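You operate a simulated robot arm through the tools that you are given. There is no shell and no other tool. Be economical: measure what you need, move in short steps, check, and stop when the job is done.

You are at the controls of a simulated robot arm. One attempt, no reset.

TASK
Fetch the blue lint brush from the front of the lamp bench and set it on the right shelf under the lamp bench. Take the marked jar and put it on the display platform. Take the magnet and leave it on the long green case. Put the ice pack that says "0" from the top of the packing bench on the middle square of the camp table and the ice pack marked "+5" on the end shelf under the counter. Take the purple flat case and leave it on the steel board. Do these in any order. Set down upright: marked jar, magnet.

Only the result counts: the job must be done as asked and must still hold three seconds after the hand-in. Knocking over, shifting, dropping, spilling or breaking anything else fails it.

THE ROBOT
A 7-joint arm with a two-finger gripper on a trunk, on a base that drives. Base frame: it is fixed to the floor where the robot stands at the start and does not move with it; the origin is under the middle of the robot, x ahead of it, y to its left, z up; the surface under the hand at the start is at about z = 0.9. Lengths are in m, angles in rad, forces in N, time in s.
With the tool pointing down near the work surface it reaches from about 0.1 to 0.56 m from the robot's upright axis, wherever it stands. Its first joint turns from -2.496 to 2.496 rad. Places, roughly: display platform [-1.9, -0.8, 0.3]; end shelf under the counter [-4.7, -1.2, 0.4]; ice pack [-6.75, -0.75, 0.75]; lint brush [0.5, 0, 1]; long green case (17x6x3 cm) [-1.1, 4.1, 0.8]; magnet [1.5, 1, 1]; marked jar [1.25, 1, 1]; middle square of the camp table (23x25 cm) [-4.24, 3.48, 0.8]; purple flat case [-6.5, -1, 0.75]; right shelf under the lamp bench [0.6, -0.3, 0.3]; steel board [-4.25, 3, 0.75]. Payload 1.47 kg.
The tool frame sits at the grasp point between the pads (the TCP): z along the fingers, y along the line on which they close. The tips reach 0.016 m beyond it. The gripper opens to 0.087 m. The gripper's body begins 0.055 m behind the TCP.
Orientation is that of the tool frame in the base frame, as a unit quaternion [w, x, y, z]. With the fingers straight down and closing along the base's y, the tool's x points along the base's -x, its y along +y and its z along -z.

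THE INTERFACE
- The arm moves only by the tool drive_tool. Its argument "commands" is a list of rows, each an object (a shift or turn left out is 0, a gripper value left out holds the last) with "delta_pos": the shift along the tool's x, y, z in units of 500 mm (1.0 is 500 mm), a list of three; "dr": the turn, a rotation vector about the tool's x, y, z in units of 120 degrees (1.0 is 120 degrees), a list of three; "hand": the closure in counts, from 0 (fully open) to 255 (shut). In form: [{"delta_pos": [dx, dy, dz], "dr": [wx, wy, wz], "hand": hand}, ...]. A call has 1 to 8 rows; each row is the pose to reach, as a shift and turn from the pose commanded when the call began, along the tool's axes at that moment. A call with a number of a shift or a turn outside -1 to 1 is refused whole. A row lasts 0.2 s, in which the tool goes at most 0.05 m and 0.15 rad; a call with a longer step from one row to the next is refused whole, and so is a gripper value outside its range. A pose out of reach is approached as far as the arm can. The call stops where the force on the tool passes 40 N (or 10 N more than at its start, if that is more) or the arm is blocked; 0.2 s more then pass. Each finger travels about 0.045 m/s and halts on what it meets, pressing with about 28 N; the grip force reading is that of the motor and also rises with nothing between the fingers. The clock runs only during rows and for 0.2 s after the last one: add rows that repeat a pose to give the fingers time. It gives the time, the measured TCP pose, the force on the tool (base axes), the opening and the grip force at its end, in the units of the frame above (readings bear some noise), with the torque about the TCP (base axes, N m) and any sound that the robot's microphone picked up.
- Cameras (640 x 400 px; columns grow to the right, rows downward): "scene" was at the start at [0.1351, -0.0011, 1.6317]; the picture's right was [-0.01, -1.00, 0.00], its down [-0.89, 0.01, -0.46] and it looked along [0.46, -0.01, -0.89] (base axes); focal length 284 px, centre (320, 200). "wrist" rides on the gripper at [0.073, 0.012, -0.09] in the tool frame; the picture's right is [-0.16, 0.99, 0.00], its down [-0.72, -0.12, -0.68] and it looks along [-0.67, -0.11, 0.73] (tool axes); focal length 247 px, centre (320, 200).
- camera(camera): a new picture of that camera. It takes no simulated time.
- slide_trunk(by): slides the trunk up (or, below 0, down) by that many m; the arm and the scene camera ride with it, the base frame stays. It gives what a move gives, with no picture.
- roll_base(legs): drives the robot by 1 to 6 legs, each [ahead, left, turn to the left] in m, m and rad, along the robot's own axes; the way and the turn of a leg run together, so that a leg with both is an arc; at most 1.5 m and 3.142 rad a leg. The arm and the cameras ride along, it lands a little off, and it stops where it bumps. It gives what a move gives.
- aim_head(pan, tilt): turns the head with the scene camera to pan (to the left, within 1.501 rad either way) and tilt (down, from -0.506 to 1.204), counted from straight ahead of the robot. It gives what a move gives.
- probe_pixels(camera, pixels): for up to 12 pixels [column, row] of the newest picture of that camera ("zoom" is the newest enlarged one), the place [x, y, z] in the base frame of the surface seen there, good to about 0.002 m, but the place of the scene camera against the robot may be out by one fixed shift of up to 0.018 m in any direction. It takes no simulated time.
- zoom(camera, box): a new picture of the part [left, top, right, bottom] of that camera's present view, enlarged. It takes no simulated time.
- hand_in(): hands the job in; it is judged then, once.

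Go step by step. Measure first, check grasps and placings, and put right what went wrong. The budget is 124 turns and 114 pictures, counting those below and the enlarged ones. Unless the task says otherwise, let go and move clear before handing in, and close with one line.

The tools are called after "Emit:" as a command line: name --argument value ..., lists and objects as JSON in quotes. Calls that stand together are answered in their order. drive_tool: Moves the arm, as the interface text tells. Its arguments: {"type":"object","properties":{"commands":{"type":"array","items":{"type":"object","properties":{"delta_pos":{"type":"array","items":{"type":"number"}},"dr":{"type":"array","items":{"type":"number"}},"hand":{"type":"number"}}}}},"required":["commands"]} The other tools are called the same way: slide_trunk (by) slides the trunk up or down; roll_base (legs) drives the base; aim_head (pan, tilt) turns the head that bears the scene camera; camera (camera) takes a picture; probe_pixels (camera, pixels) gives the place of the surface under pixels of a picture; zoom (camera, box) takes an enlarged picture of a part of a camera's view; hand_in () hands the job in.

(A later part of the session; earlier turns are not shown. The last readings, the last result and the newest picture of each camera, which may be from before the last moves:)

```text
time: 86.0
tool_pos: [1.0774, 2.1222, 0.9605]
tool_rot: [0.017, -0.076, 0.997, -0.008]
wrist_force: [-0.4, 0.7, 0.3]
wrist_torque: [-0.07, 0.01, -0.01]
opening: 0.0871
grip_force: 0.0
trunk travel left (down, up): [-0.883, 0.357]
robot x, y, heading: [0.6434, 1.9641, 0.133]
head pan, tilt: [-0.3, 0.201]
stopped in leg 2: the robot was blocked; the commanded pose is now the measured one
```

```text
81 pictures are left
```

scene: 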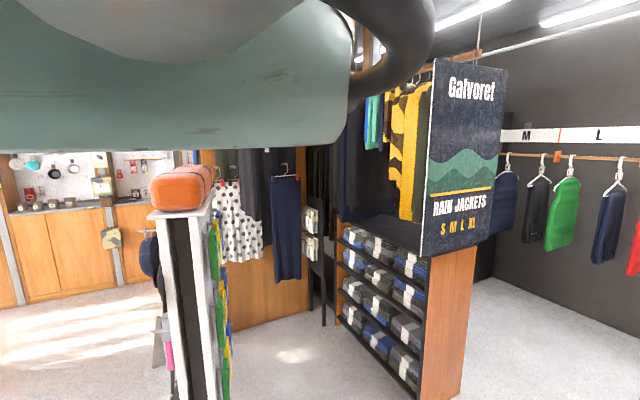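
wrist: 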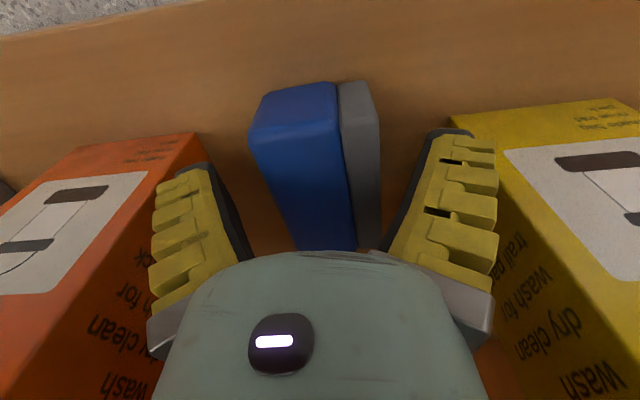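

The base was blocked at x 0.64. I back off slightly and turn right to see what's ahead low down.

Emit:
roll_base --legs '[[-0.25, 0, 0], [0, 0, -0.75]]'

Emit:
aim_head --pan 0.4 --tilt 0.7

Emit:
camera --camera "scene"

Emit:
camera --camera "wrist"

```text
time: 89.8
tool_pos: [0.8148, 1.7349, 0.9615]
tool_rot: [0.014, 0.299, 0.954, -0.02]
wrist_force: [-0.8, -0.5, -0.3]
wrist_torque: [-0.02, -0.01, 0.0]
opening: 0.0872
grip_force: 0.1
trunk travel left (down, up): [-0.883, 0.357]
robot x, y, heading: [0.3964, 1.9281, -0.626]
head pan, tilt: [-0.3, 0.201]
```

```text
time: 90.9
tool_pos: [0.815, 1.7347, 0.9609]
tool_rot: [0.013, 0.298, 0.954, -0.019]
wrist_force: [0.0, 0.1, 0.7]
wrist_torque: [0.02, -0.01, 0.01]
opening: 0.0871
grip_force: 0.1
trunk travel left (down, up): [-0.883, 0.357]
robot x, y, heading: [0.3943, 1.9256, -0.626]
head pan, tilt: [0.4, 0.7]
```

```text
80 pictures are left
```

scene: 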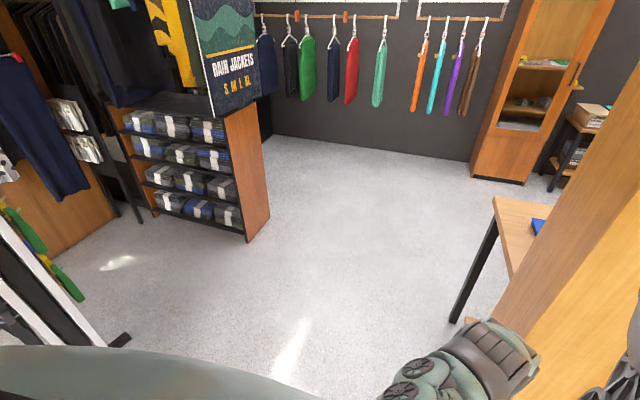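

```text
79 pictures are left
```

wrist: 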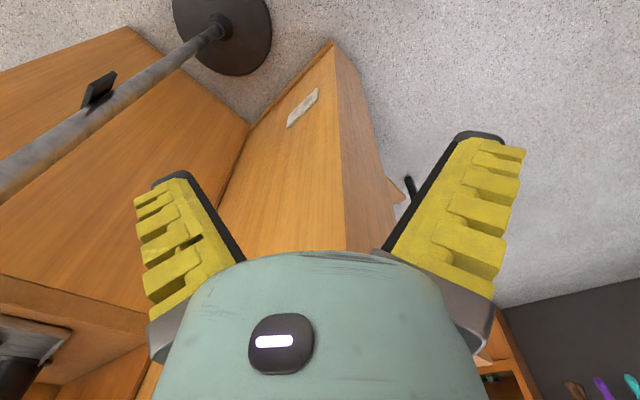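

The table behind the partition shows at (510,230), and the wrist view shows a pole on a round base at (225,40). I measure these.

Emit:
probe_pixels --camera "wrist" --pixels '[[225, 50], [260, 40], [190, 15], [120, 85], [40, 150], [335, 60], [380, 180], [410, 185], [240, 110]]'

Emit:
probe_pixels --camera "scene" --pixels '[[500, 205], [520, 240], [455, 320], [540, 220], [580, 160], [250, 240], [125, 340], [75, 290], [600, 120]]'

Emit:
zoom --camera "scene" --box '[440, 60, 640, 260]'

```text
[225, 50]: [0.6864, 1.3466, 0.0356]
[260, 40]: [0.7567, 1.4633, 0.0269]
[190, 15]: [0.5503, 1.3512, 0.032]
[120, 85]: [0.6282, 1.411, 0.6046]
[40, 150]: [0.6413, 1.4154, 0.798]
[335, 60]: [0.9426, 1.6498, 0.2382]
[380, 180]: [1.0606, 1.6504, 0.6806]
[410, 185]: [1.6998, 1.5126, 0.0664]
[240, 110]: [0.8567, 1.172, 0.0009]
```

```text
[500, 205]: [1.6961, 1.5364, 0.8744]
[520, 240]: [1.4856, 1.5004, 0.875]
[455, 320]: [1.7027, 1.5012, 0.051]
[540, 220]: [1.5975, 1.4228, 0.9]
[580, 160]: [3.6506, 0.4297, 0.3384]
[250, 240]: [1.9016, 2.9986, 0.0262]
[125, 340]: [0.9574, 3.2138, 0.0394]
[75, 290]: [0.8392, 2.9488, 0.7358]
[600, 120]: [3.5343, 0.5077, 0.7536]
```

```text
2.00 times, centred on (540, 160) of scene
```

zoom: 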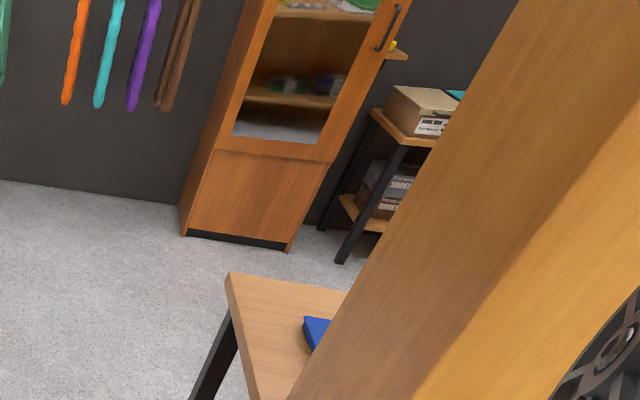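

The partition end is at x 0.94–1.06, y 1.65; the table behind it spans x ≈1.05–1.70 with its top at 0.875. I go around with more clearance (y ≈ 2.27) to the table's +x side and face it.

Emit:
roll_base --legs '[[0, 0, 0.626], [0, 0.34, 0], [1.5, 0, 0], [0.55, 0, 0], [0, 0, -1.9]]'

Emit:
camera --camera "scene"

```text
time: 109.1
tool_pos: [2.3954, 1.816, 0.9608]
tool_rot: [-0.001, 0.796, 0.604, -0.023]
wrist_force: [-0.5, -0.4, -0.4]
wrist_torque: [-0.01, -0.01, -0.01]
opening: 0.087
grip_force: 0.0
trunk travel left (down, up): [-0.883, 0.357]
robot x, y, heading: [2.4381, 2.2788, -1.86]
head pan, tilt: [0.4, 0.7]
```

```text
77 pictures are left
```

scene: 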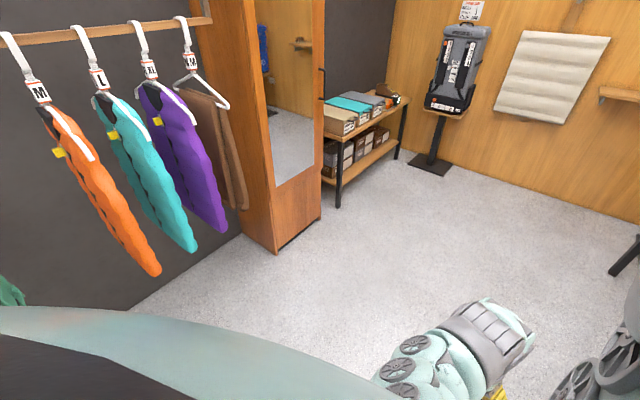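

The area is open. I face -x and strafe to y ≈ 1.15.

Emit:
roll_base --legs '[[0, 0, -1.28], [0, 1.1, 0]]'

Emit:
aim_head --pan 0.4 --tilt 0.5

Emit:
camera --camera "scene"

Emit:
camera --camera "wrist"

```text
time: 117.9
tool_pos: [1.9899, 1.0815, 0.9624]
tool_rot: [-0.015, 1.0, 0.014, -0.018]
wrist_force: [-0.1, 0.4, -0.1]
wrist_torque: [-0.03, 0.02, 0.02]
opening: 0.0871
grip_force: 0.2
trunk travel left (down, up): [-0.883, 0.357]
robot x, y, heading: [2.4439, 1.1761, -3.134]
head pan, tilt: [0.4, 0.7]
```

```text
time: 118.7
tool_pos: [1.9901, 1.0825, 0.9619]
tool_rot: [-0.015, 1.0, 0.014, -0.019]
wrist_force: [-1.0, -0.3, 0.3]
wrist_torque: [0.03, 0.02, -0.02]
opening: 0.0868
grip_force: 0.1
trunk travel left (down, up): [-0.883, 0.357]
robot x, y, heading: [2.4454, 1.1764, -3.132]
head pan, tilt: [0.4, 0.499]
```

```text
76 pictures are left
```

scene: 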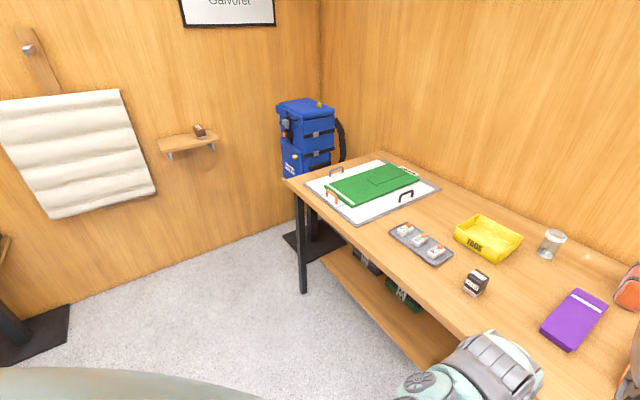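

```text
75 pictures are left
```

wrist: 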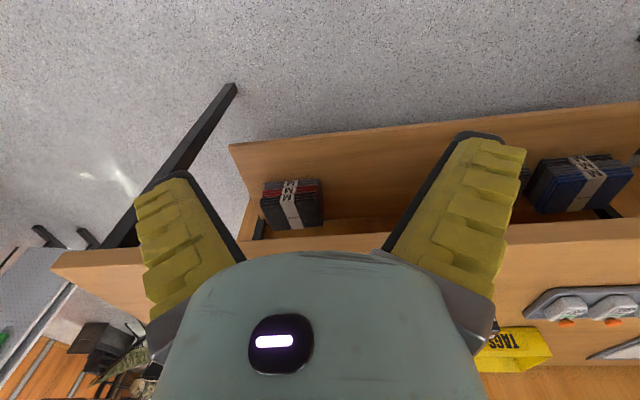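

The table holds a jar (551,243), a small black/white object (476,282), a yellow TAGS tray, etc. I zoom and measure.

Emit:
zoom --camera "scene" --box '[380, 190, 640, 360]'

Emit:
probe_pixels --camera "scene" --pixels '[[476, 282], [470, 285], [484, 288], [478, 272], [551, 243], [553, 233], [545, 255], [575, 320], [480, 310], [420, 245], [300, 190], [535, 275]]'

```text
2.35 times, centred on (510, 275) of scene
```

zoom: 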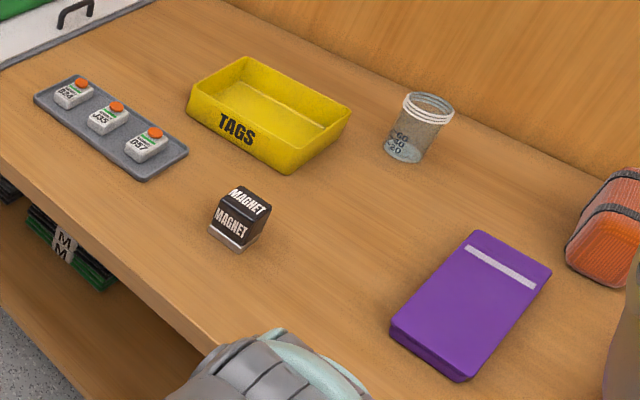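

```text
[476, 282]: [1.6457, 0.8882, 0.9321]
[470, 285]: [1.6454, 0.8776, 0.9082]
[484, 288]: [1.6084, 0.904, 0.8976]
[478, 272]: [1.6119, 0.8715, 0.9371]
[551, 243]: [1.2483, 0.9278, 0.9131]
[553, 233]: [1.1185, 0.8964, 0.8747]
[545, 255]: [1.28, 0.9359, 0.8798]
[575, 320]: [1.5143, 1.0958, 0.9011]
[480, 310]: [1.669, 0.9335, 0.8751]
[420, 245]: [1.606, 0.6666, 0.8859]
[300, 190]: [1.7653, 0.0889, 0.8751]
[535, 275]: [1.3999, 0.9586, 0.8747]
```

The magnet is at ≈(1.62, 0.89) and the marked jar at ≈(1.245, 0.93), deep on the table. I measure the lower shelf to see how close the base can come.

Emit:
probe_pixels --camera "wrist" --pixels '[[300, 155], [500, 125], [450, 230], [330, 210], [205, 125], [232, 88], [600, 110], [90, 255], [560, 240], [60, 260], [300, 232]]'

Emit:
zoom --camera "scene" --box '[270, 170, 500, 330]'

```text
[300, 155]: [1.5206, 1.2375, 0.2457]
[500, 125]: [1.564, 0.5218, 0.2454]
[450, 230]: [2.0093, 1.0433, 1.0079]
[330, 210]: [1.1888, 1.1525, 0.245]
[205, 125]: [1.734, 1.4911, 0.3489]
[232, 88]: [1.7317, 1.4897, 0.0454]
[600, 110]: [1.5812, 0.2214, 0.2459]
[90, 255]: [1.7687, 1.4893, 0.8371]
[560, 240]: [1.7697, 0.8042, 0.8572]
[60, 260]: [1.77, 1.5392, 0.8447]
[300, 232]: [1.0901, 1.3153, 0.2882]
```

```text
2.50 times, centred on (385, 250) of scene
```

zoom: 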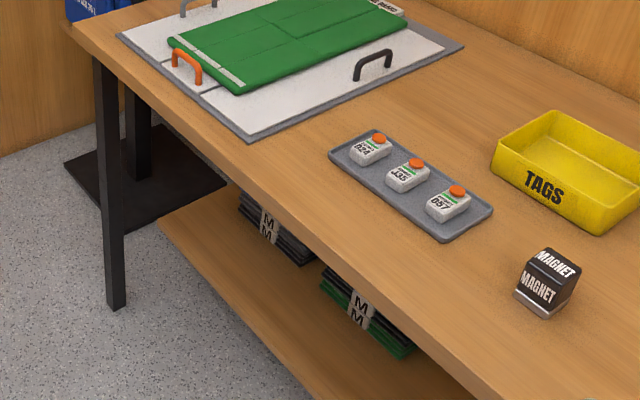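

The lower shelf's edge is at x ≈1.59 and z 0.245, so the base can come to about x 2.0; the magnet is easy. I raise slightly, strafe to the magnet's y and move ahead over it.

Emit:
slide_trunk --by 0.08

Emit:
roll_base --legs '[[0, 0.19, 0], [0.3, 0, 0]]'

Emit:
camera --camera "wrist"

```text
time: 119.8
tool_pos: [1.99, 1.081, 1.0394]
tool_rot: [-0.014, 1.0, 0.014, -0.02]
wrist_force: [-0.4, 0.2, 0.2]
wrist_torque: [-0.01, -0.01, 0.0]
opening: 0.0868
grip_force: 0.1
trunk travel left (down, up): [-0.963, 0.277]
robot x, y, heading: [2.4459, 1.1763, -3.132]
head pan, tilt: [0.4, 0.499]
```

```text
time: 123.1
tool_pos: [1.6883, 0.8845, 1.0413]
tool_rot: [-0.014, 1.0, 0.015, -0.019]
wrist_force: [0.4, -1.1, -0.7]
wrist_torque: [0.04, 0.0, -0.01]
opening: 0.0869
grip_force: 0.0
trunk travel left (down, up): [-0.963, 0.277]
robot x, y, heading: [2.1385, 0.981, -3.129]
head pan, tilt: [0.4, 0.499]
```

```text
72 pictures are left
```

wrist: 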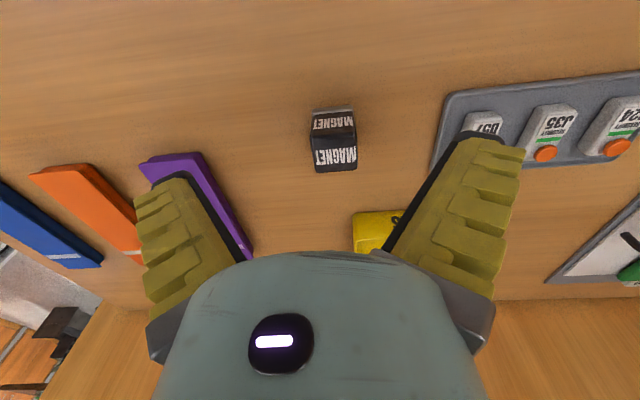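

The magnet is at pixels (312–358, 108–172), between the fingers. I measure it precisely.

Emit:
probe_pixels --camera "wrist" --pixels '[[335, 150], [314, 140], [357, 140], [335, 120], [335, 168], [335, 112], [312, 125], [356, 118], [470, 150], [360, 240]]'

Emit:
zoom --camera "wrist" --box '[280, 80, 400, 190]'

```text
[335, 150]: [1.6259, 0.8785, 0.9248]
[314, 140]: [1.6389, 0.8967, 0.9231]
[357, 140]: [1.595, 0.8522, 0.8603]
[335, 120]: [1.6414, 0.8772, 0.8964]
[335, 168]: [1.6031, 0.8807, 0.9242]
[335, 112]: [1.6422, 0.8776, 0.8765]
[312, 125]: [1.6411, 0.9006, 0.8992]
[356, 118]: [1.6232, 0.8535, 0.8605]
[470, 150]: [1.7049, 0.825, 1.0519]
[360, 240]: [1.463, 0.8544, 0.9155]
```

```text
3.64 times, centred on (340, 135) of wrist
```

zoom: 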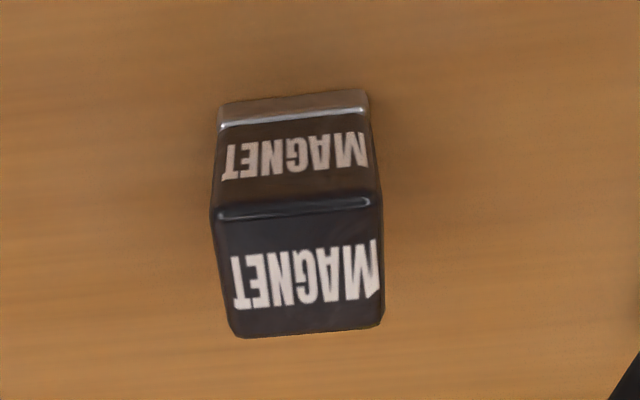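

The wrist-measured magnet centre is (1.621, 0.879), z 0.860–0.925 (so the table is at 0.860 and the scene camera reads ~0.015 high). I move over it, descend and close.

Emit:
drive_tool --commands '[{"delta_pos": [-0.07, 0.01, 0]}, {"delta_pos": [-0.123, 0.0155, 0]}, {"delta_pos": [-0.123, 0.0155, 0.098]}, {"delta_pos": [-0.123, 0.0155, 0.195]}, {"delta_pos": [-0.123, 0.0155, 0.29]}, {"delta_pos": [-0.123, 0.0155, 0.29]}]'

Emit:
camera --camera "wrist"

```text
time: 124.5
tool_pos: [1.6315, 0.8879, 0.9205]
tool_rot: [-0.014, 1.0, 0.015, -0.019]
wrist_force: [-1.6, -0.7, 0.8]
wrist_torque: [0.01, -0.1, 0.01]
opening: 0.0871
grip_force: 0.2
out of reach, approached as far as the arm can: row 5, 6
trunk travel left (down, up): [-0.963, 0.277]
robot x, y, heading: [2.1396, 0.9829, -3.129]
head pan, tilt: [0.4, 0.499]
```

```text
70 pictures are left
```

wrist: 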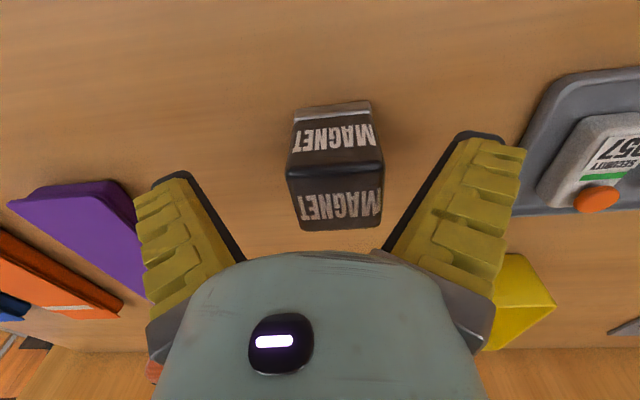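

The arm ran out of downward reach, so I use the trunk for the last 2.5 cm, then close with a 9 mm y correction.

Emit:
slide_trunk --by -0.026

Emit:
drive_tool --commands '[{"delta_pos": [0, 0.018, 0]}, {"delta_pos": [0, 0.018, 0], "hand": 255}, {"delta_pos": [0, 0.018, 0]}, {"delta_pos": [0, 0.018, 0]}, {"delta_pos": [0, 0.018, 0]}, {"delta_pos": [0, 0.018, 0]}, {"delta_pos": [0, 0.018, 0]}]'

Emit:
camera --camera "wrist"

```text
time: 125.2
tool_pos: [1.6328, 0.8875, 0.8945]
tool_rot: [-0.014, 1.0, 0.017, -0.019]
wrist_force: [0.0, -0.2, 0.1]
wrist_torque: [-0.03, 0.0, 0.0]
opening: 0.0869
grip_force: 0.1
trunk travel left (down, up): [-0.937, 0.303]
robot x, y, heading: [2.1373, 0.9796, -3.13]
head pan, tilt: [0.4, 0.499]
```

```text
time: 126.8
tool_pos: [1.6334, 0.8789, 0.8934]
tool_rot: [-0.014, 1.0, 0.016, -0.019]
wrist_force: [0.2, -1.0, 1.3]
wrist_torque: [-0.05, 0.03, 0.06]
opening: 0.045
grip_force: 27.9
trunk travel left (down, up): [-0.937, 0.303]
robot x, y, heading: [2.1385, 0.981, -3.129]
head pan, tilt: [0.4, 0.499]
```

```text
69 pictures are left
```

wrist: 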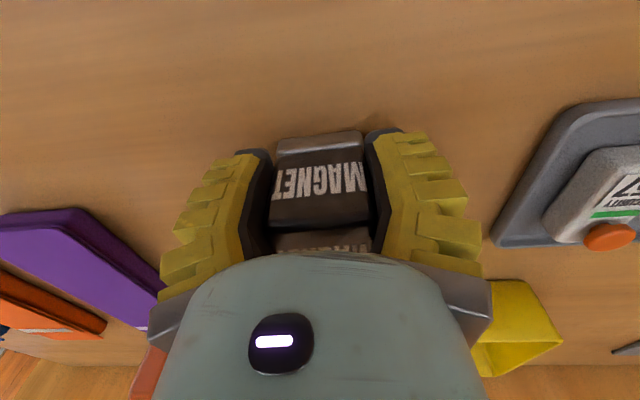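

The magnet is gripped (opening 0.045). I lift it, back off, and retrace the route to about (-0.2, 2.3) facing the shop.

Emit:
slide_trunk --by 0.2

Emit:
roll_base --legs '[[-0.3, 0, 0], [0, -1.3, 0], [1.3, 0, 0], [1.3, 0, 0]]'

Emit:
aim_head --pan -0.5 --tilt 0.4

Emit:
camera --camera "scene"

```text
time: 129.0
tool_pos: [1.6342, 0.8795, 1.0942]
tool_rot: [-0.015, 1.0, 0.015, -0.019]
wrist_force: [-0.3, -0.2, -1.9]
wrist_torque: [-0.02, -0.01, 0.03]
opening: 0.0442
grip_force: 27.9
trunk travel left (down, up): [-1.137, 0.103]
robot x, y, heading: [2.14, 0.9823, -3.133]
head pan, tilt: [0.4, 0.499]
```

```text
time: 149.3
tool_pos: [-0.6749, 2.1697, 1.0936]
tool_rot: [-0.015, 1.0, 0.013, -0.017]
wrist_force: [-0.4, -0.6, -1.9]
wrist_torque: [0.01, -0.01, -0.01]
opening: 0.0439
grip_force: 28.1
trunk travel left (down, up): [-1.137, 0.103]
robot x, y, heading: [-0.1676, 2.2683, -3.141]
head pan, tilt: [0.4, 0.499]
```

```text
time: 150.5
tool_pos: [-0.6748, 2.1698, 1.0932]
tool_rot: [-0.014, 1.0, 0.012, -0.017]
wrist_force: [0.4, -0.5, -1.4]
wrist_torque: [0.0, -0.04, 0.0]
opening: 0.0438
grip_force: 27.9
trunk travel left (down, up): [-1.137, 0.103]
robot x, y, heading: [-0.1692, 2.2663, -3.134]
head pan, tilt: [-0.499, 0.4]
```

```text
68 pictures are left
```

scene: 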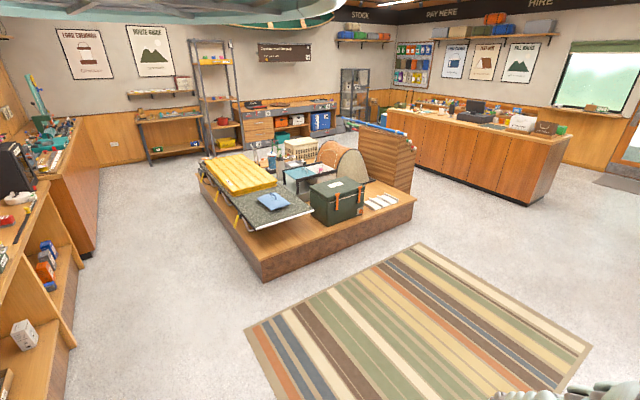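

The head again hasn't followed, but this view shows the display platform and counter. I re-issue the pan to look toward the table.

Emit:
aim_head --pan -0.6 --tilt 0.35

Emit:
camera --camera "scene"

```text
time: 151.2
tool_pos: [-0.6752, 2.1692, 1.0935]
tool_rot: [-0.014, 1.0, 0.011, -0.018]
wrist_force: [0.4, -0.3, -1.0]
wrist_torque: [0.0, -0.01, -0.01]
opening: 0.0438
grip_force: 27.9
trunk travel left (down, up): [-1.137, 0.103]
robot x, y, heading: [-0.1692, 2.2653, -3.134]
head pan, tilt: [-0.6, 0.351]
```

```text
67 pictures are left
```

scene: 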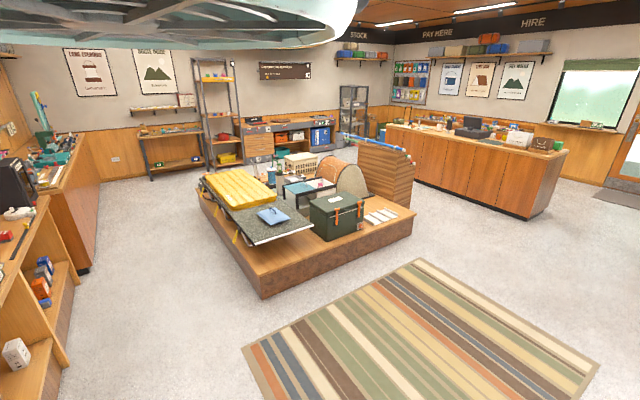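

Pan is stuck on the left side, tilt works. I note the platform's free spots by probing, then turn the base right to see the table with the green case.

Emit:
zoom --camera "scene" --box '[190, 130, 430, 300]'

Emit:
probe_pixels --camera "scene" --pixels '[[262, 270], [280, 262], [413, 215], [380, 232], [345, 250], [315, 250], [235, 240], [375, 215], [200, 190], [398, 222]]'

Emit:
roll_base --legs '[[0, 0, -1.55]]'

Emit:
camera --camera "scene"

```text
2.35 times, centred on (310, 215) of scene
```

zoom: 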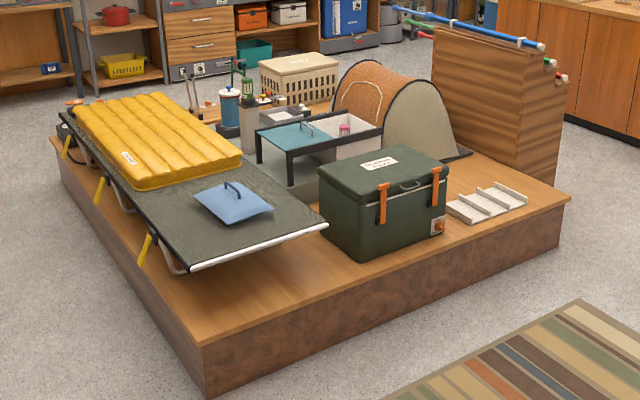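

```text
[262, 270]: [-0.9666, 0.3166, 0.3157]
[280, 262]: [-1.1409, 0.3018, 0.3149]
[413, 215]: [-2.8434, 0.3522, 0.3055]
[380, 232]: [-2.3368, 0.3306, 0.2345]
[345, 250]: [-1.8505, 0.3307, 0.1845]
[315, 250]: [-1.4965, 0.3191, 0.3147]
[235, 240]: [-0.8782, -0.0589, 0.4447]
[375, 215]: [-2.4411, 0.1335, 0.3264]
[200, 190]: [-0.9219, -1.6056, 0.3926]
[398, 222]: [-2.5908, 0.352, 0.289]
```

```text
time: 155.3
tool_pos: [-0.2816, 2.7716, 1.0927]
tool_rot: [-0.023, 0.726, -0.687, -0.003]
wrist_force: [0.5, 0.0, -1.1]
wrist_torque: [-0.04, 0.02, 0.0]
opening: 0.0437
grip_force: 27.7
trunk travel left (down, up): [-1.137, 0.103]
robot x, y, heading: [-0.1691, 2.2682, 1.604]
head pan, tilt: [-0.6, 0.351]
```

```text
65 pictures are left
```

scene: 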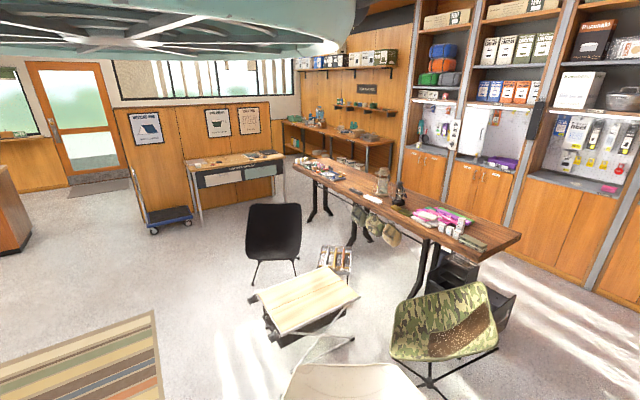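

The long table with items is ahead; something long and green lies at (485,242). I zoom and measure.

Emit:
zoom --camera "scene" --box '[340, 150, 540, 280]'

Emit:
probe_pixels --camera "scene" --pixels '[[485, 243], [470, 240], [500, 247], [450, 232], [520, 240], [430, 235], [300, 165], [440, 330], [340, 340], [300, 280]]'

```text
3.08 times, centred on (440, 215) of scene
```

zoom: 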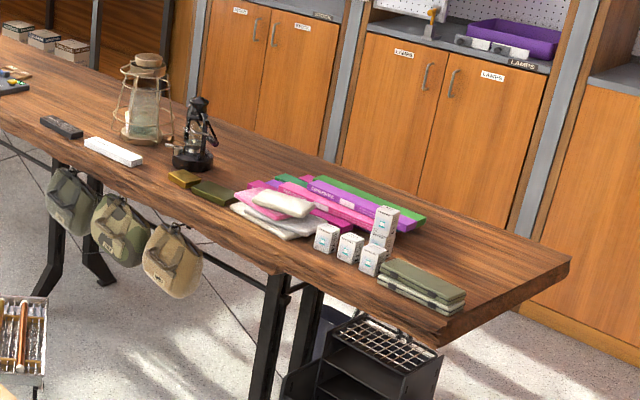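

```text
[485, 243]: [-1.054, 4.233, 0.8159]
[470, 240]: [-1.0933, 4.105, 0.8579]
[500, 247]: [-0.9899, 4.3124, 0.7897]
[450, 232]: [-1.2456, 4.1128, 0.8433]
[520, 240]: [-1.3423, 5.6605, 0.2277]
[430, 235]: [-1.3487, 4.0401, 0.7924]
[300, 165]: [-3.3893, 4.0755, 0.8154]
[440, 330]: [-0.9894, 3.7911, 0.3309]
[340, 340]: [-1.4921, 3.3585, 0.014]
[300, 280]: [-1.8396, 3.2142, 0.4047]
```

The olive case at the table's right end, ≈(-1.07, 4.10), is the long green case; the camo chair stands in front of it, so I'll approach from the table's end. I measure chair and table bounds.

Emit:
probe_pixels --camera "scene" --pixels '[[345, 375], [410, 385], [495, 345], [490, 300], [480, 285], [512, 300], [498, 260], [518, 233], [515, 240], [475, 252], [475, 210], [430, 375]]'

Emit:
probe_pixels --camera "zoom" --pixels '[[385, 262], [465, 298], [440, 272], [410, 285], [500, 270], [560, 265], [440, 345]]'

```text
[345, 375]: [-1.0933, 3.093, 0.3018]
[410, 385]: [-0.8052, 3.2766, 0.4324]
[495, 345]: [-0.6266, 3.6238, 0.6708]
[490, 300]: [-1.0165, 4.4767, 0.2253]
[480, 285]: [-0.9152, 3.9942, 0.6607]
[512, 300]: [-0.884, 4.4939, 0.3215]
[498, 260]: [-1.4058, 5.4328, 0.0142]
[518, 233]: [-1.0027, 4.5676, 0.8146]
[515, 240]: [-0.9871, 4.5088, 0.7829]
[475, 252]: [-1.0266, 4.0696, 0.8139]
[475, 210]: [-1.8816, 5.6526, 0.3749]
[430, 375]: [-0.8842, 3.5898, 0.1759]
```

```text
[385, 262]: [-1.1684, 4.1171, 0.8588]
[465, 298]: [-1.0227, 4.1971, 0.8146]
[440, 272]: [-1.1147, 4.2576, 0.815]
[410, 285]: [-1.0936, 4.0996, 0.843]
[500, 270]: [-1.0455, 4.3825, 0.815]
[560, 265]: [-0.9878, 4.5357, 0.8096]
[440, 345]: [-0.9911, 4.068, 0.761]
```

Table top spans x ≤ -0.99, y ≈3.97–4.57; the case is ≈(-1.09, 4.13). I need to see what flanks the passage on the right (stool/boxes), so I turn right briefly and look.

Emit:
roll_base --legs '[[0, 0, -0.75]]'

Emit:
camera --camera "scene"

```text
time: 157.7
tool_pos: [0.0886, 2.7149, 1.0924]
tool_rot: [0.022, -0.427, 0.904, -0.006]
wrist_force: [0.4, -0.6, -1.1]
wrist_torque: [-0.04, 0.04, 0.02]
opening: 0.0436
grip_force: 28.2
trunk travel left (down, up): [-1.137, 0.103]
robot x, y, heading: [-0.1701, 2.2697, 0.86]
head pan, tilt: [-0.6, 0.351]
```

```text
63 pictures are left
```

scene: 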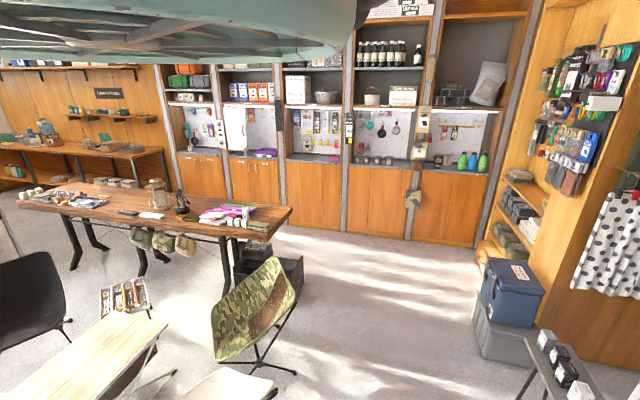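

Emit:
probe_pixels --camera "scene" --pixels '[[294, 372], [290, 285], [262, 355], [300, 262], [300, 290], [515, 395], [540, 335], [480, 345], [477, 300], [272, 380], [240, 345], [265, 270]]'

Emit:
zoom --camera "scene" --box '[180, 190, 340, 380]'

```text
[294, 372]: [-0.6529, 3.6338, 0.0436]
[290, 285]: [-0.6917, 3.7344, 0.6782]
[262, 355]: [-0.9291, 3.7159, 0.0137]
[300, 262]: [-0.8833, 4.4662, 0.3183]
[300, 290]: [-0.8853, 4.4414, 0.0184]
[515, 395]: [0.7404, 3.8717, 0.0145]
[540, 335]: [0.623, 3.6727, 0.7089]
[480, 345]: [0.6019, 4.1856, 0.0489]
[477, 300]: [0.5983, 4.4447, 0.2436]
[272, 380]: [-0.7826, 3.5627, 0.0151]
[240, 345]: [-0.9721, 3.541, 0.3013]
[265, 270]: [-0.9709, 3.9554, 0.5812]
```

```text
2.11 times, centred on (260, 285) of scene
```

zoom: 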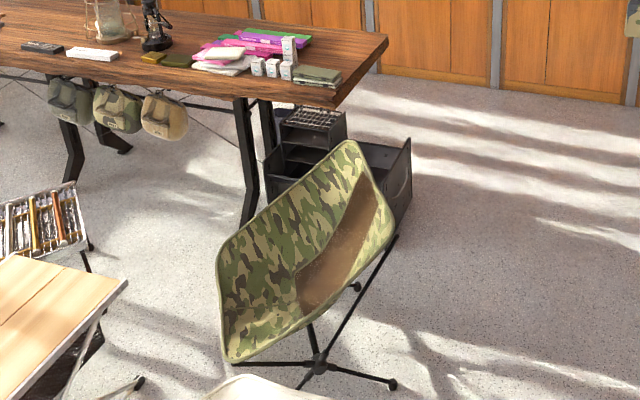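

The passage is clear from x ≈ -0.64 to 0.5. I drive to about (0, 4.1), turn to face -x at the table's end, and look again.

Emit:
roll_base --legs '[[0, 0, 0.617], [1.4, 0, 0], [0.42, 0, 0], [0, 0, 1.35]]'

Emit:
aim_head --pan 0.2 --tilt 0.55

Emit:
camera --camera "scene"

```text
time: 171.7
tool_pos: [-0.5049, 4.1177, 1.0929]
tool_rot: [-0.017, 0.988, -0.15, -0.015]
wrist_force: [0.2, -0.4, -1.9]
wrist_torque: [0.0, -0.02, -0.05]
opening: 0.0436
grip_force: 28.4
trunk travel left (down, up): [-1.137, 0.103]
robot x, y, heading: [0.0052, 4.0524, 2.826]
head pan, tilt: [-0.6, 0.351]
```

```text
time: 172.9
tool_pos: [-0.5055, 4.1181, 1.0932]
tool_rot: [-0.017, 0.989, -0.149, -0.015]
wrist_force: [0.9, 0.4, -1.8]
wrist_torque: [-0.02, 0.0, -0.05]
opening: 0.0436
grip_force: 28.0
trunk travel left (down, up): [-1.137, 0.103]
robot x, y, heading: [0.0066, 4.0513, 2.826]
head pan, tilt: [0.201, 0.55]
```

```text
61 pictures are left
```

scene: 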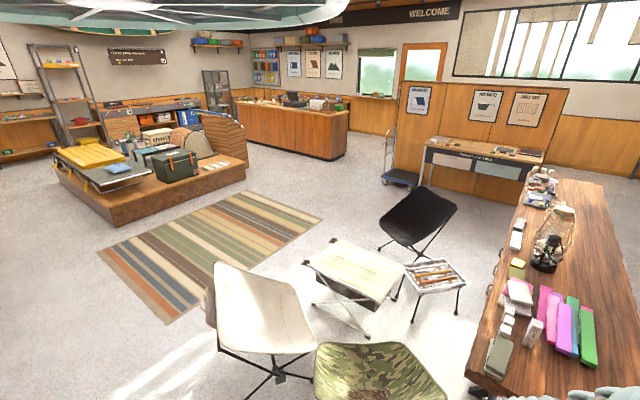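

Top-down-ish view: olive case at (500,355) and a bright green bar at (588,338). I zoom to identify which is the 17x6x3 cm case.

Emit:
zoom --camera "scene" --box '[460, 260, 640, 400]'

Emit:
probe_pixels --camera "zoom" --pixels '[[120, 285], [195, 305], [175, 395], [95, 380], [150, 320], [440, 180], [470, 170], [455, 350], [490, 360], [460, 270], [420, 300], [240, 300]]'

```text
2.86 times, centred on (550, 330) of scene
```

zoom: 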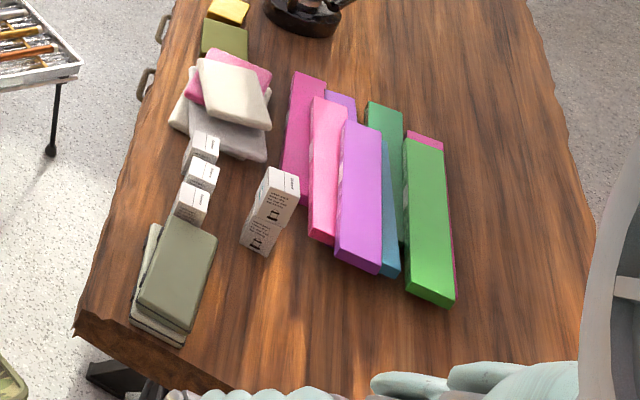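

```text
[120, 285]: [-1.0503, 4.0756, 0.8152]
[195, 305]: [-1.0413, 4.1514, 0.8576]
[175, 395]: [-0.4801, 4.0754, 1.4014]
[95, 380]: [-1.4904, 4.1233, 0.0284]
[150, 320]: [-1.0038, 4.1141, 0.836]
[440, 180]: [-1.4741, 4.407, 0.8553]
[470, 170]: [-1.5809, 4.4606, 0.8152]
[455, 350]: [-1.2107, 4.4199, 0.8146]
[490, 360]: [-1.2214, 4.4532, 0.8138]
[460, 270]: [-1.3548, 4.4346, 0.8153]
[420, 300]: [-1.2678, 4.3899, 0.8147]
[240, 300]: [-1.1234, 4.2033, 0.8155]
```

I measure the olive case and the bright-green bar for their sizes.

Emit:
probe_pixels --camera "zoom" --pixels '[[172, 222], [213, 238], [188, 328], [140, 302], [178, 275], [135, 315], [180, 342], [150, 240], [410, 142], [440, 150], [408, 285], [450, 300]]'

Emit:
camera --camera "wrist"

```text
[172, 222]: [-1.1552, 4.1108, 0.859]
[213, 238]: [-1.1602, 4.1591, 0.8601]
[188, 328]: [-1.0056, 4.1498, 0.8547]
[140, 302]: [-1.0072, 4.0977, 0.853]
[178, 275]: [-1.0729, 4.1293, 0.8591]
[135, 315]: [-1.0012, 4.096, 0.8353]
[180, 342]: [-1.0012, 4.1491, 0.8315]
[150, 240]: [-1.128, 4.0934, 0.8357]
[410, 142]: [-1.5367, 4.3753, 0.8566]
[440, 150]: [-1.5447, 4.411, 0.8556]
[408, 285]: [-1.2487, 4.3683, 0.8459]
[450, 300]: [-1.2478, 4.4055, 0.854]
```

```text
59 pictures are left
```

wrist: 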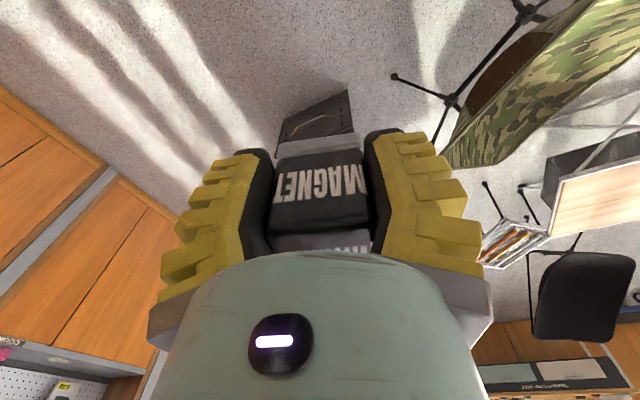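

The olive case is 17x6 cm at x -1.165…-1.0, y 4.095–4.155 — it's the target. I measure the trays under the table (pixel (320,115)) and chair foot for base clearance.

Emit:
probe_pixels --camera "wrist" --pixels '[[346, 93], [282, 122], [350, 120], [395, 77], [300, 130], [445, 160], [330, 110]]'

```text
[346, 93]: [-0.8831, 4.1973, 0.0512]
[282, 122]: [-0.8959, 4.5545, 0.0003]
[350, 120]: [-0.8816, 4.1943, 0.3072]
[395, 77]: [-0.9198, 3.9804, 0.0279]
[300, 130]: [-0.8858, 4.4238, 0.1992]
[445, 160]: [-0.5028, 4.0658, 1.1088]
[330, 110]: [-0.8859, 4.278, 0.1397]
```

The tray face is at x -0.885 (y ≥4.19). I reshape the arm: raise, extend and shift right, while lowering the trunk so the reach is best.

Emit:
roll_base --legs '[[0, 0, 0.315]]'

Emit:
drive_tool --commands '[{"delta_pos": [-0.016, -0.055, -0.063]}, {"delta_pos": [-0.032, -0.11, -0.126]}, {"delta_pos": [-0.048, -0.165, -0.19]}, {"delta_pos": [-0.064, -0.22, -0.253]}, {"delta_pos": [-0.08, -0.28, -0.316]}, {"delta_pos": [-0.098, -0.34, -0.38]}, {"delta_pos": [-0.098, -0.34, -0.38]}]'

Emit:
slide_trunk --by -0.3

```text
time: 174.3
tool_pos: [-0.5011, 3.9582, 1.0928]
tool_rot: [-0.015, 1.0, 0.007, -0.018]
wrist_force: [-0.8, 0.7, -1.7]
wrist_torque: [0.0, -0.01, -0.01]
opening: 0.0433
grip_force: 27.8
trunk travel left (down, up): [-1.137, 0.103]
robot x, y, heading: [0.0045, 4.0503, 3.134]
head pan, tilt: [0.201, 0.55]
```

```text
time: 175.9
tool_pos: [-0.5445, 4.1211, 1.2904]
tool_rot: [-0.014, 1.0, 0.007, -0.017]
wrist_force: [0.3, -0.3, -0.8]
wrist_torque: [0.0, 0.02, -0.01]
opening: 0.0434
grip_force: 28.4
trunk travel left (down, up): [-1.137, 0.103]
robot x, y, heading: [0.0079, 4.0533, 3.136]
head pan, tilt: [0.201, 0.55]
```

```text
time: 178.9
tool_pos: [-0.5456, 4.12, 0.9911]
tool_rot: [-0.015, 1.0, 0.007, -0.018]
wrist_force: [0.4, 0.1, -1.3]
wrist_torque: [-0.02, -0.02, 0.0]
opening: 0.0435
grip_force: 27.7
trunk travel left (down, up): [-0.837, 0.403]
robot x, y, heading: [0.006, 4.0501, 3.14]
head pan, tilt: [0.201, 0.55]
```

The reach of 0.55 m works. I drive ahead 0.43 m and check with the wrist camera.

Emit:
roll_base --legs '[[0.44, 0, 0]]'

Emit:
camera --camera "wrist"

```text
time: 181.5
tool_pos: [-0.975, 4.128, 0.9901]
tool_rot: [-0.015, 1.0, 0.003, -0.017]
wrist_force: [0.1, -0.8, -1.4]
wrist_torque: [0.03, -0.04, 0.01]
opening: 0.0433
grip_force: 27.8
trunk travel left (down, up): [-0.837, 0.403]
robot x, y, heading: [-0.4223, 4.0531, 3.13]
head pan, tilt: [0.201, 0.55]
```

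```text
58 pictures are left
```

wrist: 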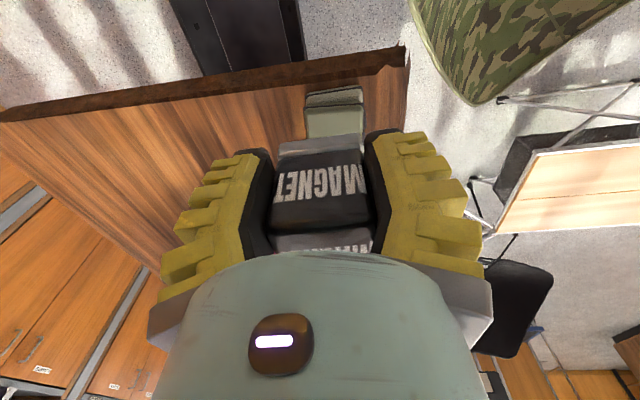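

Emit:
probe_pixels --camera "wrist" --pixels '[[312, 115], [358, 110], [335, 125], [306, 100], [362, 93], [335, 95], [285, 110], [390, 80]]'

```text
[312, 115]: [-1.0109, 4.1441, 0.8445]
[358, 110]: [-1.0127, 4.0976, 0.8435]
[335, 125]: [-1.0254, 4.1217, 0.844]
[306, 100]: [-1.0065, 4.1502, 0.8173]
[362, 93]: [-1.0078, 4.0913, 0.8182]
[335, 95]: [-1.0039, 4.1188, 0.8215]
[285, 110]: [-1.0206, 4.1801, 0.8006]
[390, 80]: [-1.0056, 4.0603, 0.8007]
```

The case top is z 0.844, y 4.092–4.148. I go 5 cm further, nudge the arm, then lower with the trunk.

Emit:
roll_base --legs '[[0.05, 0, 0]]'

Emit:
drive_tool --commands '[{"delta_pos": [-0.016, 0.016, 0]}, {"delta_pos": [-0.016, 0.016, 0]}]'

Emit:
slide_trunk --by -0.1

Emit:
camera --camera "wrist"

```text
time: 182.4
tool_pos: [-1.0244, 4.1294, 0.9902]
tool_rot: [-0.015, 1.0, 0.002, -0.018]
wrist_force: [0.1, 0.0, -1.9]
wrist_torque: [0.02, -0.01, 0.0]
opening: 0.0436
grip_force: 28.2
trunk travel left (down, up): [-0.837, 0.403]
robot x, y, heading: [-0.4801, 4.0567, 3.128]
head pan, tilt: [0.201, 0.55]
```

```text
time: 183.0
tool_pos: [-1.0329, 4.1209, 0.9912]
tool_rot: [-0.014, 1.0, 0.002, -0.018]
wrist_force: [0.8, 0.5, -1.5]
wrist_torque: [-0.02, -0.01, 0.0]
opening: 0.0437
grip_force: 28.3
trunk travel left (down, up): [-0.837, 0.403]
robot x, y, heading: [-0.4792, 4.0546, 3.13]
head pan, tilt: [0.201, 0.55]
```

```text
time: 184.3
tool_pos: [-1.0323, 4.1205, 0.891]
tool_rot: [-0.014, 1.0, 0.002, -0.017]
wrist_force: [0.7, 0.6, -2.2]
wrist_torque: [0.02, -0.03, 0.01]
opening: 0.0433
grip_force: 28.1
trunk travel left (down, up): [-0.737, 0.503]
robot x, y, heading: [-0.4719, 4.0528, 3.126]
head pan, tilt: [0.201, 0.55]
```

```text
57 pictures are left
```

wrist: 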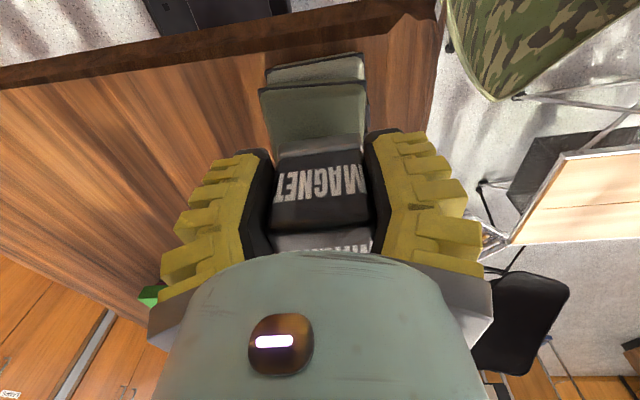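

Aligned over the case. I lower the last bit until contact.

Emit:
slide_trunk --by -0.0135

Emit:
camera --camera "wrist"

```text
time: 185.0
tool_pos: [-1.0336, 4.1207, 0.8784]
tool_rot: [-0.015, 1.0, 0.002, -0.019]
wrist_force: [0.1, 0.0, 5.5]
wrist_torque: [-0.18, 0.16, 0.02]
opening: 0.0439
grip_force: 27.9
trunk travel left (down, up): [-0.724, 0.516]
robot x, y, heading: [-0.4749, 4.0501, 3.126]
head pan, tilt: [0.201, 0.55]
```

```text
56 pictures are left
```

wrist: 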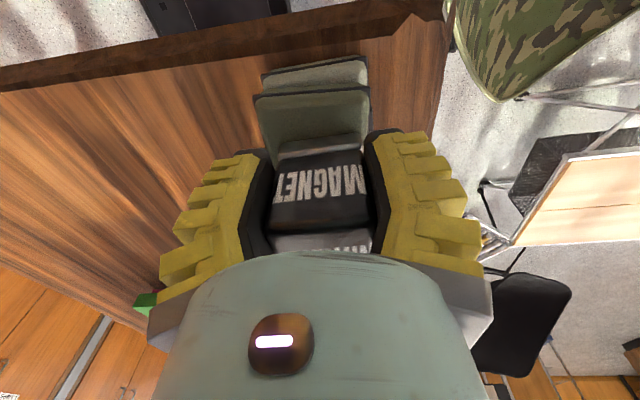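

Contact at 5.5 N. I open the gripper and raise the trunk, then verify.

Emit:
drive_tool --commands '[{"hand": 0}, {"hand": 0}, {"hand": 0}, {"hand": 0}, {"hand": 0}]'

Emit:
slide_trunk --by 0.15

Emit:
camera --camera "wrist"

```text
time: 186.2
tool_pos: [-1.0314, 4.1206, 0.8765]
tool_rot: [-0.015, 1.0, 0.003, -0.017]
wrist_force: [0.0, 0.0, 0.4]
wrist_torque: [0.0, 0.02, -0.02]
opening: 0.0868
grip_force: 0.0
trunk travel left (down, up): [-0.724, 0.516]
robot x, y, heading: [-0.4705, 4.056, 3.126]
head pan, tilt: [0.201, 0.55]
```

```text
time: 187.9
tool_pos: [-1.0315, 4.1208, 1.0272]
tool_rot: [-0.015, 1.0, 0.002, -0.017]
wrist_force: [0.0, -0.4, 0.8]
wrist_torque: [0.01, 0.01, -0.03]
opening: 0.0869
grip_force: 0.0
trunk travel left (down, up): [-0.874, 0.366]
robot x, y, heading: [-0.4756, 4.0573, 3.127]
head pan, tilt: [0.201, 0.55]
```

```text
55 pictures are left
```

wrist: 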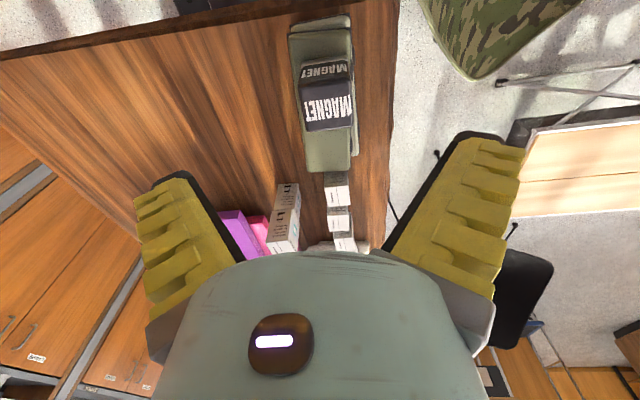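

The magnet stands upright on the long green case. Next the jar: I retrace the route keeping the heading at π, ending at about (2.4, 0.87).

Emit:
roll_base --legs '[[-0.42, 0, 0], [0, 1.45, 0], [0, 0.33, 0], [-1.4, 0, 0], [-1.08, 0, 0], [0, 1.4, 0]]'

Emit:
camera --camera "scene"

```text
time: 217.4
tool_pos: [1.8632, 0.9317, 1.0275]
tool_rot: [-0.015, 1.0, 0.009, -0.018]
wrist_force: [0.1, 0.1, -0.5]
wrist_torque: [-0.01, 0.03, -0.01]
opening: 0.087
grip_force: 0.1
trunk travel left (down, up): [-0.874, 0.366]
robot x, y, heading: [2.4228, 0.8712, 3.142]
head pan, tilt: [0.201, 0.55]
```

```text
54 pictures are left
```

scene: 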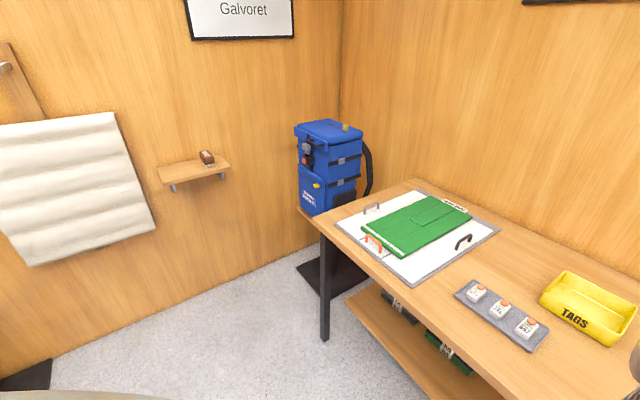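

I advance to axis x ≈2.05 with the tool above the table and view the jar with the wrist camera.

Emit:
roll_base --legs '[[0.36, 0, 0]]'

Emit:
camera --camera "wrist"

```text
time: 219.7
tool_pos: [1.503, 0.9299, 1.0277]
tool_rot: [-0.015, 1.0, 0.011, -0.017]
wrist_force: [0.2, -0.2, -0.5]
wrist_torque: [-0.01, 0.0, -0.02]
opening: 0.0869
grip_force: 0.1
trunk travel left (down, up): [-0.874, 0.366]
robot x, y, heading: [2.0601, 0.8687, -3.141]
head pan, tilt: [0.201, 0.55]
```

```text
53 pictures are left
```

wrist: 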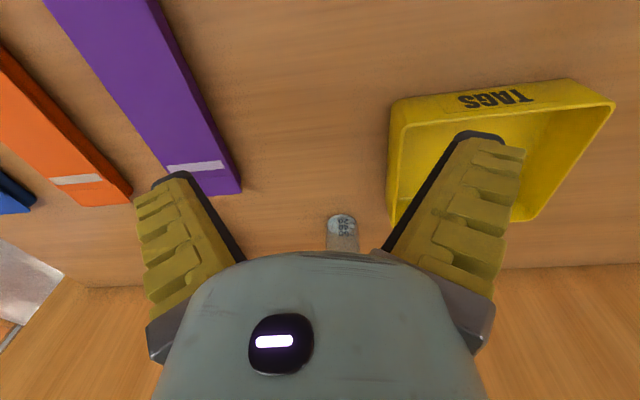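

The jar's base shows at (343,230). I tilt the tool forward 60° in place to reach farther.

Emit:
drive_tool --commands '[{"delta_pos": [0.01, 0, -0.02], "dr": [0, -0.07, 0]}, {"delta_pos": [0.02, 0, -0.04], "dr": [0, -0.14, 0]}, {"delta_pos": [0.03, 0, -0.06], "dr": [0, -0.21, 0]}, {"delta_pos": [0.04, 0, -0.08], "dr": [0, -0.28, 0]}, {"delta_pos": [0.05, 0, -0.1], "dr": [0, -0.35, 0]}, {"delta_pos": [0.06, 0, -0.12], "dr": [0, -0.42, 0]}, {"delta_pos": [0.06, 0, -0.14], "dr": [0, -0.49, 0]}, {"delta_pos": [0.06, 0, -0.14], "dr": [0, -0.49, 0]}]'

Emit:
camera --camera "wrist"

```text
time: 221.5
tool_pos: [1.525, 0.9353, 1.1073]
tool_rot: [-0.017, 0.854, 0.019, -0.519]
wrist_force: [0.9, 0.2, -0.4]
wrist_torque: [-0.03, 0.02, -0.02]
opening: 0.0869
grip_force: 0.0
trunk travel left (down, up): [-0.874, 0.366]
robot x, y, heading: [2.0664, 0.8707, -3.137]
head pan, tilt: [0.201, 0.55]
```

```text
52 pictures are left
```

wrist: 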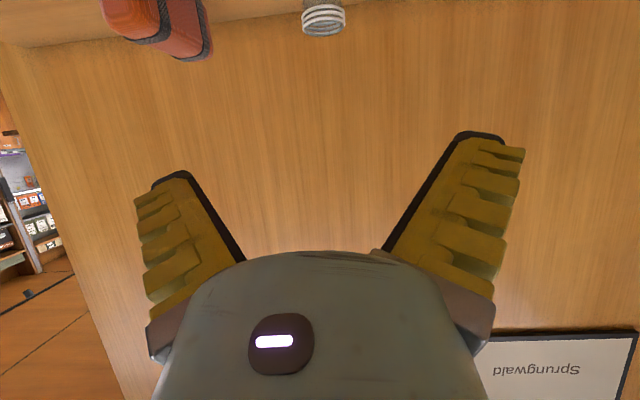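

The tilt succeeded (≈62°); the jar neck is at (323,20). I probe it, and lower the trunk to see it better.

Emit:
probe_pixels --camera "wrist" --pixels '[[323, 30], [305, 28], [342, 26], [323, 12], [323, 5], [310, 2], [335, 2], [200, 45]]'

Emit:
slide_trunk --by -0.12

Emit:
camera --camera "wrist"

```text
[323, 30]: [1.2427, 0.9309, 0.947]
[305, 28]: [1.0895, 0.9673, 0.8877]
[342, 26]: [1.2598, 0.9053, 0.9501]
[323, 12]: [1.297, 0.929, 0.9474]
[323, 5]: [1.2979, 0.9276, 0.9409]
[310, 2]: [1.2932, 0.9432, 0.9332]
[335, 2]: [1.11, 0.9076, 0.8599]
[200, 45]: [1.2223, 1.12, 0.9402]
```

```text
time: 223.0
tool_pos: [1.5251, 0.9347, 0.986]
tool_rot: [-0.016, 0.854, 0.019, -0.519]
wrist_force: [0.7, 0.2, -0.1]
wrist_torque: [-0.01, -0.03, -0.01]
opening: 0.0872
grip_force: 0.0
trunk travel left (down, up): [-0.754, 0.486]
robot x, y, heading: [2.0616, 0.8724, -3.139]
head pan, tilt: [0.201, 0.55]
```

```text
51 pictures are left
```

wrist: 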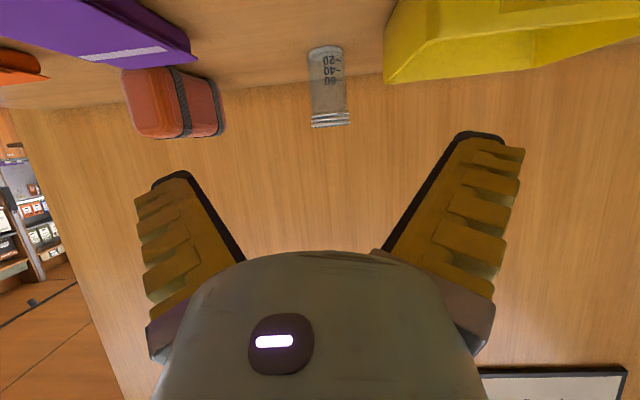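

Emit:
probe_pixels --camera "wrist" --pixels '[[326, 80], [312, 80], [343, 80], [330, 120], [312, 120], [347, 118], [326, 55], [388, 60], [220, 110], [190, 60], [180, 80], [326, 45]]'

```text
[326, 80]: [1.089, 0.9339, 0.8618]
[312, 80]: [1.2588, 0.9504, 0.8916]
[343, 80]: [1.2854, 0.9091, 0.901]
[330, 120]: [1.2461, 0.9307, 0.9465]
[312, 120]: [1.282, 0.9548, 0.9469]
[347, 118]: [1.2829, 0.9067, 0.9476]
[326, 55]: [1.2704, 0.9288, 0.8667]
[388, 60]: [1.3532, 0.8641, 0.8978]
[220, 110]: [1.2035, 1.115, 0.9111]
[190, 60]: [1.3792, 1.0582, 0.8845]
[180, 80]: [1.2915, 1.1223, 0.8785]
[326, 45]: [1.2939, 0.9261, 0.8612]
```

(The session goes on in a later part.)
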